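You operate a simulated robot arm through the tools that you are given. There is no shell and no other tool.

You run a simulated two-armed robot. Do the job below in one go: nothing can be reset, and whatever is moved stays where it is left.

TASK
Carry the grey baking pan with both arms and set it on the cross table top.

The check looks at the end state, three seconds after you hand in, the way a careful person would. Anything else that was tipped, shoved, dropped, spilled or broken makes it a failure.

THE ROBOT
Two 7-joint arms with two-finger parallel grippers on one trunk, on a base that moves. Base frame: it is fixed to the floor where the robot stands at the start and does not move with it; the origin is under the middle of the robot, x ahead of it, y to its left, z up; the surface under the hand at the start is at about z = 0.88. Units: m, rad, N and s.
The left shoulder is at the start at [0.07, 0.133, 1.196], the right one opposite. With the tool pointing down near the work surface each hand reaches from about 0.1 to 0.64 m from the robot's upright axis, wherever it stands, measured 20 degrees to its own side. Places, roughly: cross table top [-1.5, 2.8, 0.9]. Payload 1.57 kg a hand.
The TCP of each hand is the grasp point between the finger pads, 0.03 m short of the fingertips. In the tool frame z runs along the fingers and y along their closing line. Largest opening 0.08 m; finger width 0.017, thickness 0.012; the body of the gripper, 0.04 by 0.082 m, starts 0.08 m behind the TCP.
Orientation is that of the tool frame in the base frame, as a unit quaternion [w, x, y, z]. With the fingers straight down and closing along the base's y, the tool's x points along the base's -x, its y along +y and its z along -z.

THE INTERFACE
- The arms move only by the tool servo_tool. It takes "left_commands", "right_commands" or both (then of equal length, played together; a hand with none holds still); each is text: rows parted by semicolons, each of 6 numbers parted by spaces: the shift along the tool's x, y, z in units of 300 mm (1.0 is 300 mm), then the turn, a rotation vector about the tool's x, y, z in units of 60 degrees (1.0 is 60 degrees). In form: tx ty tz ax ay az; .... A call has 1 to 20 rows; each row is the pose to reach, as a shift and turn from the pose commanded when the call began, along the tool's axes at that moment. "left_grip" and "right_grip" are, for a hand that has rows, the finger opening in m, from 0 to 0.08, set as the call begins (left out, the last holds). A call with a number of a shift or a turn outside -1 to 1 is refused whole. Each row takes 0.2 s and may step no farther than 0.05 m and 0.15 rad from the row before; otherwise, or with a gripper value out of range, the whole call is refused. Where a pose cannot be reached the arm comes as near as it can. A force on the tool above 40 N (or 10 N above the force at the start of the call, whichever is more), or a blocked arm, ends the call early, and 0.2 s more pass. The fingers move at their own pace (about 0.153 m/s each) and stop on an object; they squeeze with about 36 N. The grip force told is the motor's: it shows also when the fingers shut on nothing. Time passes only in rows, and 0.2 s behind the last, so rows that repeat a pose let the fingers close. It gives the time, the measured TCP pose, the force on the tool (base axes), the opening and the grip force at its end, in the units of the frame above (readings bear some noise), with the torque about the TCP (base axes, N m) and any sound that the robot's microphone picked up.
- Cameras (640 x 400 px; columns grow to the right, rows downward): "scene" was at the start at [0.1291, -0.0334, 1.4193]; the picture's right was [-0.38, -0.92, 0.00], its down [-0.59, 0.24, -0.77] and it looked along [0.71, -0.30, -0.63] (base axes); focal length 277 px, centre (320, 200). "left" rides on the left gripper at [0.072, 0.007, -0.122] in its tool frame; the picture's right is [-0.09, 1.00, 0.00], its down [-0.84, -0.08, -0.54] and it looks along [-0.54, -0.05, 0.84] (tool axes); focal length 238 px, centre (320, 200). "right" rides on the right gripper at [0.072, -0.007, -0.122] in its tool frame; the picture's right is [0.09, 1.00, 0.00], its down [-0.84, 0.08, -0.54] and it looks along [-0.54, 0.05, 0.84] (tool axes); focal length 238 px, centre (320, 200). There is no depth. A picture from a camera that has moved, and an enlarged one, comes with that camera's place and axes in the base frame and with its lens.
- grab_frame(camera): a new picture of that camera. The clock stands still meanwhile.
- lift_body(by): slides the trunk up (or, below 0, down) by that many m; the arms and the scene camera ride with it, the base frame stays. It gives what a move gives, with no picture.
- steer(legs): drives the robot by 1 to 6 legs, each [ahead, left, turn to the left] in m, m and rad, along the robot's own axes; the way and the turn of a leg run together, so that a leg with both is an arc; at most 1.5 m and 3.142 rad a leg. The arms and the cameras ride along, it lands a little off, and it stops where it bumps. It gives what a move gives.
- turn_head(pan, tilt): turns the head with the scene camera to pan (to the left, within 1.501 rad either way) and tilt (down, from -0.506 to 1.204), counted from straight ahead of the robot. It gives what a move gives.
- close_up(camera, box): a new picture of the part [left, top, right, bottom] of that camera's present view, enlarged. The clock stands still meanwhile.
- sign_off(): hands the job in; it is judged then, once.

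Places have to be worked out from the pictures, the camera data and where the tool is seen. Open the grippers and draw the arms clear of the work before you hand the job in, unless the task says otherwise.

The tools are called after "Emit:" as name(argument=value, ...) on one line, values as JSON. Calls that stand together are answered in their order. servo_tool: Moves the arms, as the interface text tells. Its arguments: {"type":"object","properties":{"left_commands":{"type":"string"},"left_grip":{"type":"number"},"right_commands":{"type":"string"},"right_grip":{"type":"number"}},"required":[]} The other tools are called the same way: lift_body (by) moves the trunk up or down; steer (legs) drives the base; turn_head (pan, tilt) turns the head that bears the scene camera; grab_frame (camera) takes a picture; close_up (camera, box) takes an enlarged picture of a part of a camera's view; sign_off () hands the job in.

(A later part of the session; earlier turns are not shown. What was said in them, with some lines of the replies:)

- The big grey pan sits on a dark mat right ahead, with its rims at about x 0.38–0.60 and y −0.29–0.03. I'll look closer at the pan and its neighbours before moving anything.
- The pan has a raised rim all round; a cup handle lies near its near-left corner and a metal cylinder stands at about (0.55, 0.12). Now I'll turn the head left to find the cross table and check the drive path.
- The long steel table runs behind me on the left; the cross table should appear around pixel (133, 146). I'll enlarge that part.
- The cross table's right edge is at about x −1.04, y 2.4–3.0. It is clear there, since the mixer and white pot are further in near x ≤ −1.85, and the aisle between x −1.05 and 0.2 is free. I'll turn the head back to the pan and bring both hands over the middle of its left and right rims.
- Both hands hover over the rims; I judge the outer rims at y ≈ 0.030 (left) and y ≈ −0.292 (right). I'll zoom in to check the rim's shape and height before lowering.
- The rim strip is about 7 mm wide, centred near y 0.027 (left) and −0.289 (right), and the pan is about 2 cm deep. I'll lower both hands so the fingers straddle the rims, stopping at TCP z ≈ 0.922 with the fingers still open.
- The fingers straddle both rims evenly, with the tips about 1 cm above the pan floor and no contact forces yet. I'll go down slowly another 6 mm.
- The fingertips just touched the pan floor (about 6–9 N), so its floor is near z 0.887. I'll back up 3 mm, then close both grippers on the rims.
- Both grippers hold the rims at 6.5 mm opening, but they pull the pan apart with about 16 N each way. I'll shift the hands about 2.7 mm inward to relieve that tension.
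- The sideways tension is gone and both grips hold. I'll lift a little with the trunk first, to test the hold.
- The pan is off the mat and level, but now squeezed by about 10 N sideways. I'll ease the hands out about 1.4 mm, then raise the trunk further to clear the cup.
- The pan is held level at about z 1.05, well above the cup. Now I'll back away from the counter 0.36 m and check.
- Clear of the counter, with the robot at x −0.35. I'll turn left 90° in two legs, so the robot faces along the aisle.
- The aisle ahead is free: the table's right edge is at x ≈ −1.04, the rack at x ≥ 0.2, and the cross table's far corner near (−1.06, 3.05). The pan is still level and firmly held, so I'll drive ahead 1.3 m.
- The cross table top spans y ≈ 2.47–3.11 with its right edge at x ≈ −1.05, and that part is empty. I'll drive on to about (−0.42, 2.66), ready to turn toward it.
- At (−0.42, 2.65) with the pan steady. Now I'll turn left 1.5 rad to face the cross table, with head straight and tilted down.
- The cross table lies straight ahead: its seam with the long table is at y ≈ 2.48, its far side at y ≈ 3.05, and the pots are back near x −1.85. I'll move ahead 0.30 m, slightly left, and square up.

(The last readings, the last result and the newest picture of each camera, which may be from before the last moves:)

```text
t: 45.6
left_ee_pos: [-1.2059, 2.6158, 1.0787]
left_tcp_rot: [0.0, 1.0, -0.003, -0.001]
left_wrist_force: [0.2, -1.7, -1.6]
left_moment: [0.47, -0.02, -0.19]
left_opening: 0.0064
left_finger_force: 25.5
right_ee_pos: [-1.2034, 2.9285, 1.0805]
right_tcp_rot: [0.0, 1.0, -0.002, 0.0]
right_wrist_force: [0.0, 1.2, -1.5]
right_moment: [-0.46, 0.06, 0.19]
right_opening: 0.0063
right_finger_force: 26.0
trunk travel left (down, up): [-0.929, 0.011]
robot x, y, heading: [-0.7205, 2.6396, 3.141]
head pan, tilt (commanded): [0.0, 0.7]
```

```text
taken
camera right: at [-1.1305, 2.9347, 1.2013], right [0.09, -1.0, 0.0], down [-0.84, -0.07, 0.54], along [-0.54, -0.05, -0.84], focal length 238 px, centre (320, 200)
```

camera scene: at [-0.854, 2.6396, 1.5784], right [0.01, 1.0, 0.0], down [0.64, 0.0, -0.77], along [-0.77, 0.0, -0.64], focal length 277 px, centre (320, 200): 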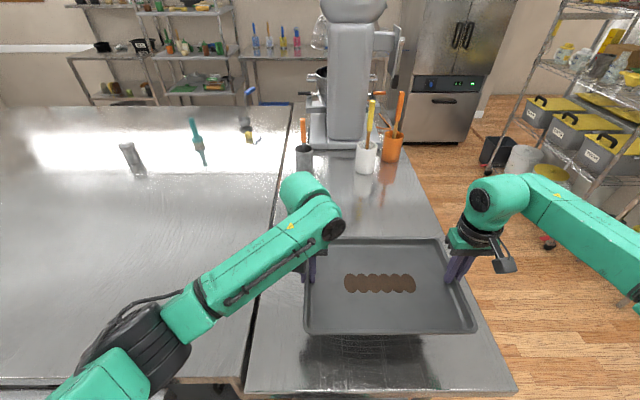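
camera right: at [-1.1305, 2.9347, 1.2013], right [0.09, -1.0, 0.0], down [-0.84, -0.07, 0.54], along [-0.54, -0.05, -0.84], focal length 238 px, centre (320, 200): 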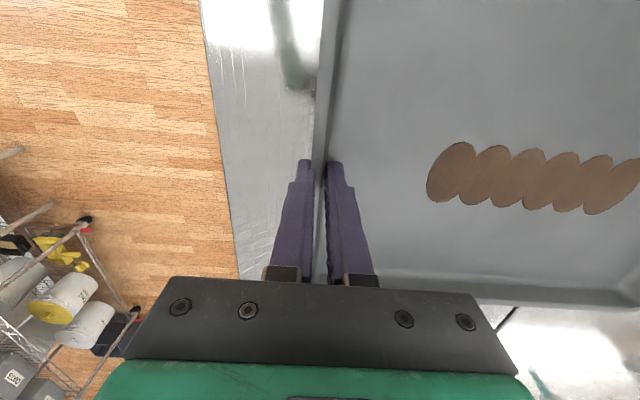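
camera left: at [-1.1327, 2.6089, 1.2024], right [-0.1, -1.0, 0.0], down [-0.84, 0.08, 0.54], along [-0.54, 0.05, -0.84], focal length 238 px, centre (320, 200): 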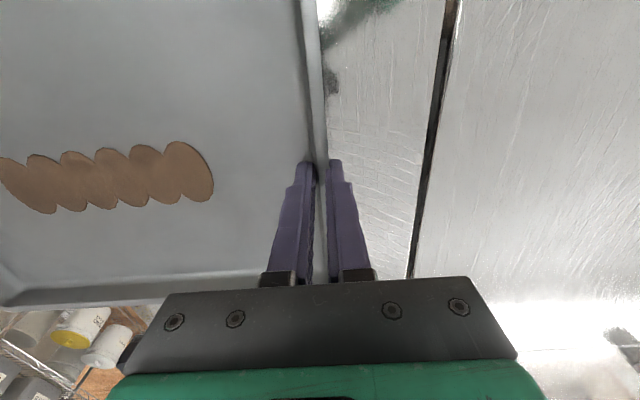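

The pan is centred over the table top: y ≈ 2.77 within 2.49–3.05, with its near edge about 5 cm inside the table edge at x −1.036. I'll lower the trunk 0.12 m, stopping short of contact.

Emit:
lift_body(by=-0.12)

Emit:
grab_frame(camera="scene")

Emit:
grab_frame(camera="left")

Emit:
grab_frame(camera="right")

```text
t: 47.1
left_ee_pos: [-1.2066, 2.6158, 0.9597]
left_tcp_rot: [0.0, 1.0, -0.003, 0.001]
left_wrist_force: [0.1, -1.3, -1.9]
left_moment: [0.46, -0.03, -0.16]
left_opening: 0.0064
left_finger_force: 26.2
right_ee_pos: [-1.2036, 2.9282, 0.9579]
right_tcp_rot: [0.0, 1.0, -0.002, 0.0]
right_wrist_force: [-0.3, -0.1, -1.3]
right_moment: [-0.45, 0.06, 0.14]
right_opening: 0.0062
right_finger_force: 26.3
trunk travel left (down, up): [-0.809, 0.131]
robot x, y, heading: [-0.7214, 2.6363, 3.137]
head pan, tilt (commanded): [0.0, 0.7]
```

```text
taken
camera scene: at [-0.8572, 2.6394, 1.4581], right [0.01, 1.0, 0.0], down [0.64, 0.0, -0.76], along [-0.76, 0.0, -0.64], focal length 277 px, centre (320, 200)
```

scene: 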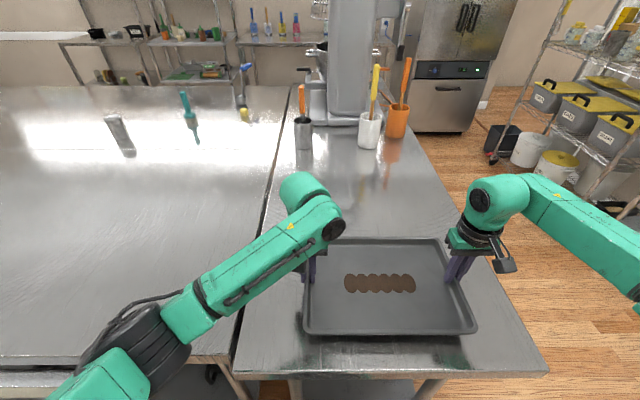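

```text
taken
camera left: at [-1.1351, 2.6088, 1.0815], right [-0.1, -1.0, 0.0], down [-0.84, 0.08, 0.54], along [-0.54, 0.05, -0.84], focal length 238 px, centre (320, 200)
```

left: 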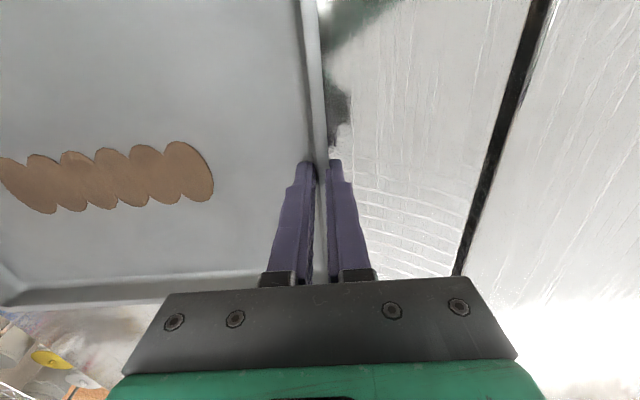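

```text
taken
camera right: at [-1.1329, 2.9346, 1.0804], right [0.09, -1.0, 0.0], down [-0.84, -0.07, 0.54], along [-0.54, -0.05, -0.84], focal length 238 px, centre (320, 200)
```

right: 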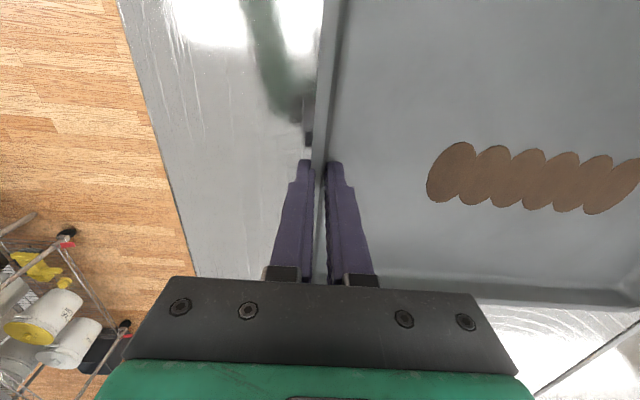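

The pan bottom should now be about 2.5 cm above the table. I'll lower with the arms in small steps, watching the vertical force.

Emit:
servo_tool(left_commands="0 0 0.013 0 0 0; 0 0 0.026 0 0 0; 0 0 0.039 0 0 0; 0 0 0.05 0 0 0; 0 0 0.05 0 0 0", right_commands="0 0 0.013 0 0 0; 0 0 0.026 0 0 0; 0 0 0.039 0 0 0; 0 0 0.05 0 0 0; 0 0 0.05 0 0 0")

Emit:
close_up(camera="scene", box=[280, 220, 500, 360])

```text
t: 48.3
left_ee_pos: [-1.2067, 2.6148, 0.9438]
left_tcp_rot: [-0.001, 1.0, -0.003, 0.0]
left_wrist_force: [-1.3, 0.4, -1.8]
left_moment: [0.53, -0.26, 0.18]
left_opening: 0.0067
left_finger_force: 26.0
right_ee_pos: [-1.2056, 2.9278, 0.9439]
right_tcp_rot: [0.0, 1.0, -0.003, 0.0]
right_wrist_force: [1.2, -1.2, -1.7]
right_moment: [-0.55, 0.28, 0.14]
right_opening: 0.0065
right_finger_force: 26.5
trunk travel left (down, up): [-0.809, 0.131]
robot x, y, heading: [-0.7227, 2.6374, 3.134]
head pan, tilt (commanded): [0.0, 0.7]
```

```text
2.86 times, centred on (390, 290) of scene
camera zoom: at [-0.8571, 2.6394, 1.4581], right [0.01, 1.0, 0.0], down [0.64, 0.0, -0.76], along [-0.76, 0.0, -0.64], focal length 790 px, centre (120, -57)
```

zoom: 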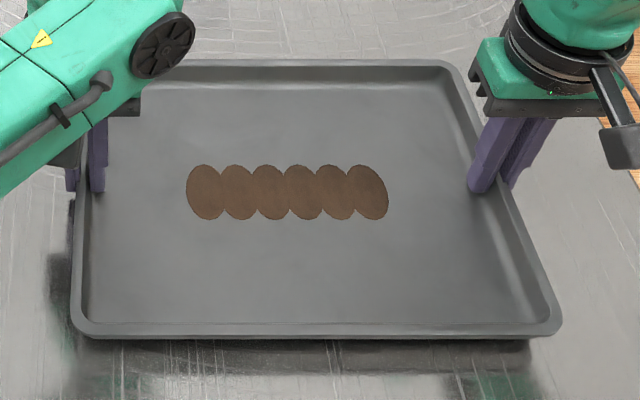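

No contact yet at TCP z 0.944, and a gap is still visible below the pan. I'll lower another 6 mm.

Emit:
servo_tool(left_commands="0 0 0.007 0 0 0; 0 0 0.014 0 0 0; 0 0 0.02 0 0 0; 0 0 0.02 0 0 0", right_commands="0 0 0.007 0 0 0; 0 0 0.014 0 0 0; 0 0 0.02 0 0 0; 0 0 0.02 0 0 0")

```text
t: 49.3
left_ee_pos: [-1.2065, 2.6161, 0.9377]
left_tcp_rot: [-0.001, 1.0, -0.004, 0.001]
left_wrist_force: [0.9, 1.8, -0.4]
left_moment: [0.54, 0.41, -0.12]
left_opening: 0.0066
left_finger_force: 26.2
right_ee_pos: [-1.2048, 2.9281, 0.9369]
right_tcp_rot: [0.0, 1.0, -0.003, 0.0]
right_wrist_force: [-2.2, -1.9, -2.5]
right_moment: [-0.52, -0.45, -0.18]
right_opening: 0.0065
right_finger_force: 26.4
trunk travel left (down, up): [-0.809, 0.131]
robot x, y, heading: [-0.7235, 2.6393, 3.136]
head pan, tilt (commanded): [0.0, 0.7]
```

Still free, with forces near zero. I'll go down another 4 mm.

Emit:
servo_tool(left_commands="0 0 0.005 0 0 0; 0 0 0.01 0 0 0; 0 0 0.0135 0 0 0; 0 0 0.0135 0 0 0", right_commands="0 0 0.005 0 0 0; 0 0 0.01 0 0 0; 0 0 0.0135 0 0 0; 0 0 0.0135 0 0 0")

```text
t: 50.3
left_ee_pos: [-1.2072, 2.6159, 0.936]
left_tcp_rot: [-0.001, 1.0, -0.003, -0.002]
left_wrist_force: [-6.8, 0.4, 11.4]
left_moment: [0.51, -0.38, 0.2]
left_opening: 0.0064
left_finger_force: 26.0
right_ee_pos: [-1.2048, 2.9296, 0.9368]
right_tcp_rot: [0.0, 1.0, -0.004, -0.002]
right_wrist_force: [-4.6, 3.8, 17.9]
right_moment: [-0.44, -0.43, 0.27]
right_opening: 0.0061
right_finger_force: 26.1
trunk travel left (down, up): [-0.809, 0.131]
robot x, y, heading: [-0.7225, 2.64, 3.137]
head pan, tilt (commanded): [0.0, 0.7]
```

Contact: the table now pushes up 11 and 18 N on the hands, so the pan is seated. I'll take the pressing off by easing up about 2 mm before releasing.

Emit:
servo_tool(left_commands="0 0 -0.003 0 0 0; 0 0 -0.006 0 0 0; 0 0 -0.006 0 0 0", right_commands="0 0 -0.004 0 0 0; 0 0 -0.008 0 0 0; 0 0 -0.008 0 0 0")

Emit:
close_up(camera="scene", box=[280, 220, 500, 360])

```text
t: 51.1
left_ee_pos: [-1.2067, 2.6143, 0.936]
left_tcp_rot: [0.0, 1.0, -0.003, 0.0]
left_wrist_force: [0.8, 0.9, 11.1]
left_moment: [0.55, 0.33, -0.2]
left_opening: 0.0062
left_finger_force: 25.7
right_ee_pos: [-1.2027, 2.9276, 0.9353]
right_tcp_rot: [0.001, 1.0, -0.003, 0.0]
right_wrist_force: [-2.6, -3.0, 0.2]
right_moment: [-0.53, 0.84, -0.27]
right_opening: 0.0064
right_finger_force: 26.3
trunk travel left (down, up): [-0.809, 0.131]
robot x, y, heading: [-0.7219, 2.6361, 3.136]
head pan, tilt (commanded): [0.0, 0.7]
```

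```text
2.86 times, centred on (390, 290) of scene
camera zoom: at [-0.8551, 2.6387, 1.4582], right [0.01, 1.0, 0.0], down [0.64, 0.0, -0.77], along [-0.77, 0.0, -0.64], focal length 790 px, centre (120, -57)
```

zoom: 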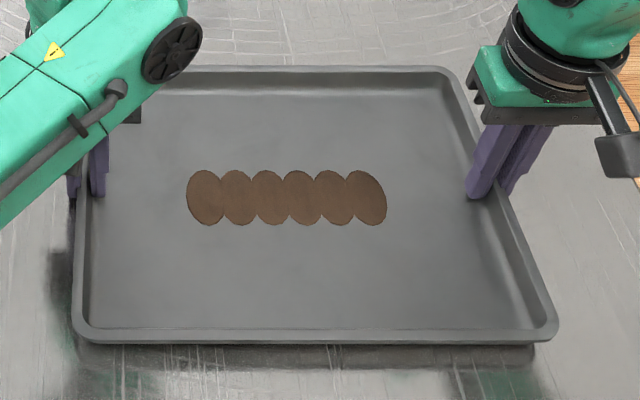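

The right hand is now relieved and the left still carries about 11 N; I'll ease the left up 1.2 mm more.

Emit:
servo_tool(left_commands="0 0 -0.002 0 0 0; 0 0 -0.004 0 0 0; 0 0 -0.004 0 0 0", right_commands="0 0 0 0 0 0; 0 0 0 0 0 0; 0 0 0 0 0 0")

```text
t: 51.9
left_ee_pos: [-1.2055, 2.6149, 0.9366]
left_tcp_rot: [0.0, 1.0, -0.004, 0.001]
left_wrist_force: [0.7, 1.1, -1.6]
left_moment: [0.5, 0.43, -0.16]
left_opening: 0.0066
left_finger_force: 26.3
right_ee_pos: [-1.2023, 2.9286, 0.937]
right_tcp_rot: [-0.001, 1.0, -0.004, 0.001]
right_wrist_force: [-0.8, -1.9, 0.7]
right_moment: [-0.54, -0.16, -0.17]
right_opening: 0.0063
right_finger_force: 26.0
trunk travel left (down, up): [-0.809, 0.131]
robot x, y, heading: [-0.7223, 2.6384, 3.139]
head pan, tilt (commanded): [0.0, 0.7]
```

Both hands are near zero load with the pan at table height. I'll open both grippers now, keeping still.

Emit:
servo_tool(left_commands="0 0 0 0 0 0; 0 0 0 0 0 0; 0 0 0 0 0 0; 0 0 0 0 0 0", right_commands="0 0 0 0 0 0; 0 0 0 0 0 0; 0 0 0 0 0 0; 0 0 0 0 0 0", left_grip=0.05, right_grip=0.05)

Emit:
grab_frame(camera="left")

Emit:
grab_frame(camera="right")

Emit:
close_up(camera="scene", box=[280, 220, 500, 360])

```text
t: 52.9
left_ee_pos: [-1.2062, 2.6154, 0.9384]
left_tcp_rot: [0.0, 1.0, -0.004, -0.001]
left_wrist_force: [-0.9, -0.3, -0.6]
left_moment: [-0.01, 0.01, -0.02]
left_opening: 0.0502
left_finger_force: 0.0
right_ee_pos: [-1.2038, 2.9285, 0.9364]
right_tcp_rot: [0.0, 1.0, -0.002, -0.001]
right_wrist_force: [-0.1, -0.2, 0.8]
right_moment: [-0.02, -0.01, -0.04]
right_opening: 0.0501
right_finger_force: 0.1
trunk travel left (down, up): [-0.809, 0.131]
robot x, y, heading: [-0.7199, 2.6398, 3.141]
head pan, tilt (commanded): [0.0, 0.7]
```

```text
taken
camera left: at [-1.1349, 2.6089, 1.0596], right [-0.1, -1.0, 0.0], down [-0.84, 0.08, 0.54], along [-0.54, 0.05, -0.84], focal length 238 px, centre (320, 200)
```

left: 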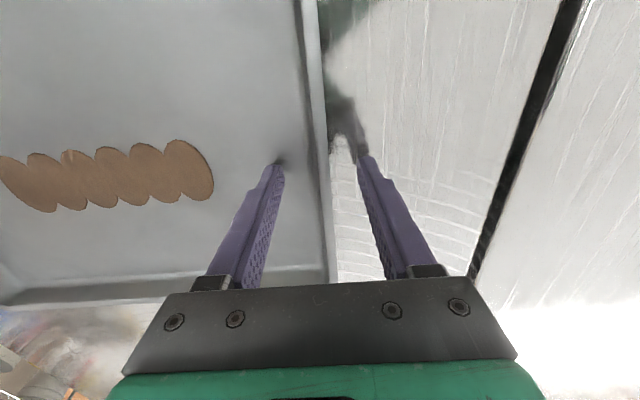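

```text
taken
camera right: at [-1.1325, 2.9347, 1.058], right [0.09, -1.0, 0.0], down [-0.84, -0.07, 0.54], along [-0.54, -0.05, -0.84], focal length 238 px, centre (320, 200)
```

right: 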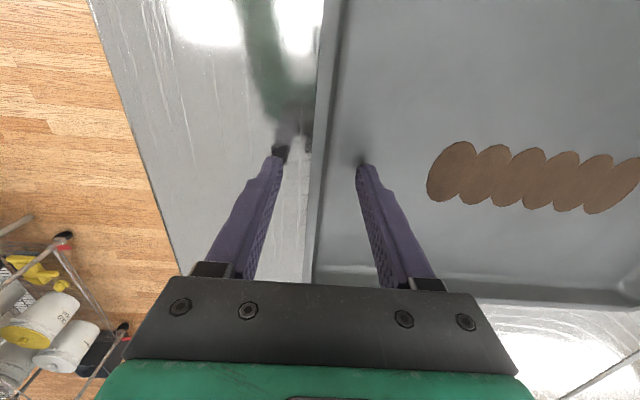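

```text
2.86 times, centred on (390, 290) of scene
camera zoom: at [-0.8566, 2.6392, 1.4581], right [0.01, 1.0, 0.0], down [0.64, 0.0, -0.76], along [-0.76, 0.0, -0.64], focal length 790 px, centre (120, -57)
```

zoom: 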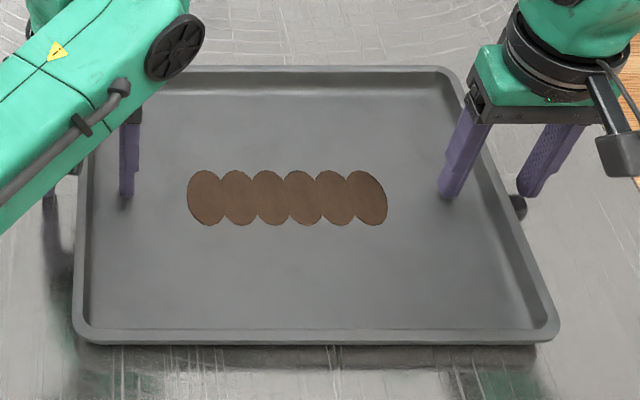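

Both grippers are open and the pan rests level, with the rims midway between the fingers. I'll raise the trunk straight up to draw the hands clear.

Emit:
lift_body(by=0.125)

Emit:
grab_frame(camera="scene")

Emit:
grab_frame(camera="left")

Emit:
grab_frame(camera="right")

```text
t: 54.4
left_ee_pos: [-1.207, 2.6149, 1.0613]
left_tcp_rot: [0.0, 1.0, -0.003, 0.001]
left_wrist_force: [-0.5, 0.6, -0.2]
left_moment: [0.02, -0.01, 0.0]
left_opening: 0.0505
left_finger_force: 0.1
right_ee_pos: [-1.2046, 2.9292, 1.0606]
right_tcp_rot: [0.0, 1.0, -0.003, 0.0]
right_wrist_force: [-1.4, -0.2, 0.3]
right_moment: [-0.05, -0.01, -0.04]
right_opening: 0.0497
right_finger_force: 0.0
trunk travel left (down, up): [-0.934, 0.006]
robot x, y, heading: [-0.726, 2.6382, 3.139]
head pan, tilt (commanded): [0.0, 0.7]
```

```text
taken
camera scene: at [-0.8568, 2.6393, 1.5831], right [0.01, 1.0, 0.0], down [0.64, 0.0, -0.76], along [-0.76, 0.0, -0.64], focal length 277 px, centre (320, 200)
```

scene: 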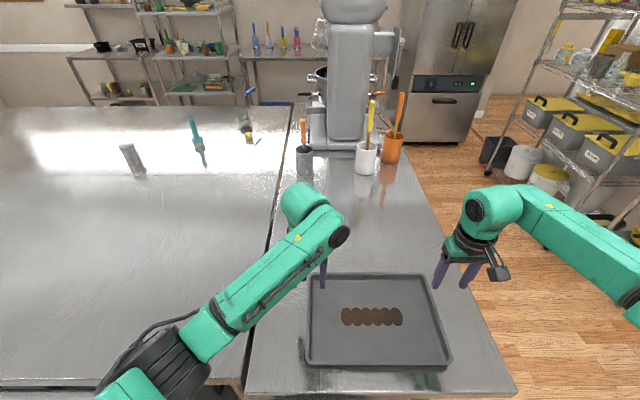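

```text
taken
camera left: at [-1.135, 2.6089, 1.1845], right [-0.1, -1.0, 0.0], down [-0.84, 0.08, 0.54], along [-0.54, 0.05, -0.84], focal length 238 px, centre (320, 200)
```

left: 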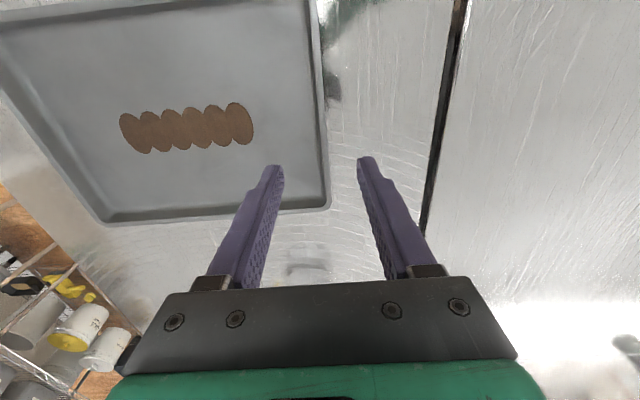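

```text
taken
camera right: at [-1.1326, 2.9347, 1.1829], right [0.09, -1.0, 0.0], down [-0.84, -0.07, 0.54], along [-0.54, -0.05, -0.84], focal length 238 px, centre (320, 200)
```

right: 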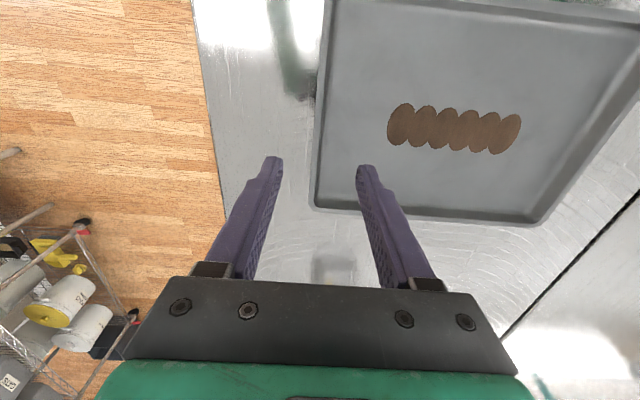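

The pan lies flat and fully on the cross table with the hands above it. I'll back the robot 0.35 m away so the arms are clear of the work, then take a last look.

Emit:
steer(legs=[[-0.35, 0, 0]])

Emit:
grab_frame(camera="scene")

```text
t: 56.7
left_ee_pos: [-0.8606, 2.6118, 1.0608]
left_tcp_rot: [0.0, 1.0, 0.001, 0.001]
left_wrist_force: [-0.3, -0.7, -0.2]
left_moment: [-0.02, 0.0, -0.04]
left_opening: 0.0497
left_finger_force: 0.0
right_ee_pos: [-0.8616, 2.9233, 1.061]
right_tcp_rot: [0.001, 1.0, 0.001, 0.001]
right_wrist_force: [0.7, 0.7, 0.1]
right_moment: [0.01, -0.01, -0.02]
right_opening: 0.05
right_finger_force: 0.1
trunk travel left (down, up): [-0.934, 0.006]
robot x, y, heading: [-0.3755, 2.6387, -3.14]
head pan, tilt (commanded): [0.0, 0.7]
```

```text
taken
camera scene: at [-0.5125, 2.6376, 1.5828], right [0.0, 1.0, 0.0], down [0.65, 0.0, -0.76], along [-0.76, 0.0, -0.65], focal length 277 px, centre (320, 200)
```

scene: 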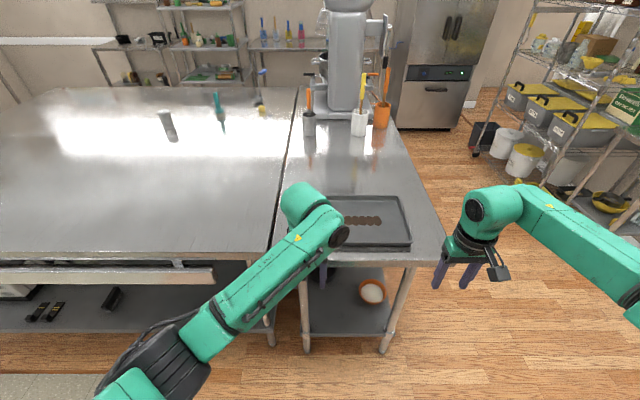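

The pan sits flat on the cross table top, inside its edges. Nothing else I can see has been moved, the grippers are open and the arms are clear, so I hand the job in.

Emit:
sign_off()

```text
The job is handed in.
```

The grey baking pan is on the cross table top. I carried it there with both arms and handed the job in.

- **Placement:** the pan lies flat, centred across the table at about y = 2.77. Its near edge is roughly 5 cm inside the table edge.
- **Carry:** both grippers held the left and right rims the whole way, and the pan stayed level. The brown marks on it look like part of the pan and did not shift.
- **Surroundings:** the drive readings showed no bumps. Nothing else looked moved in any picture. My last view of the counter was just after I backed away from it.
- **Robot:** the grippers are open, and I backed off 0.35 m so the arms are clear of the table.
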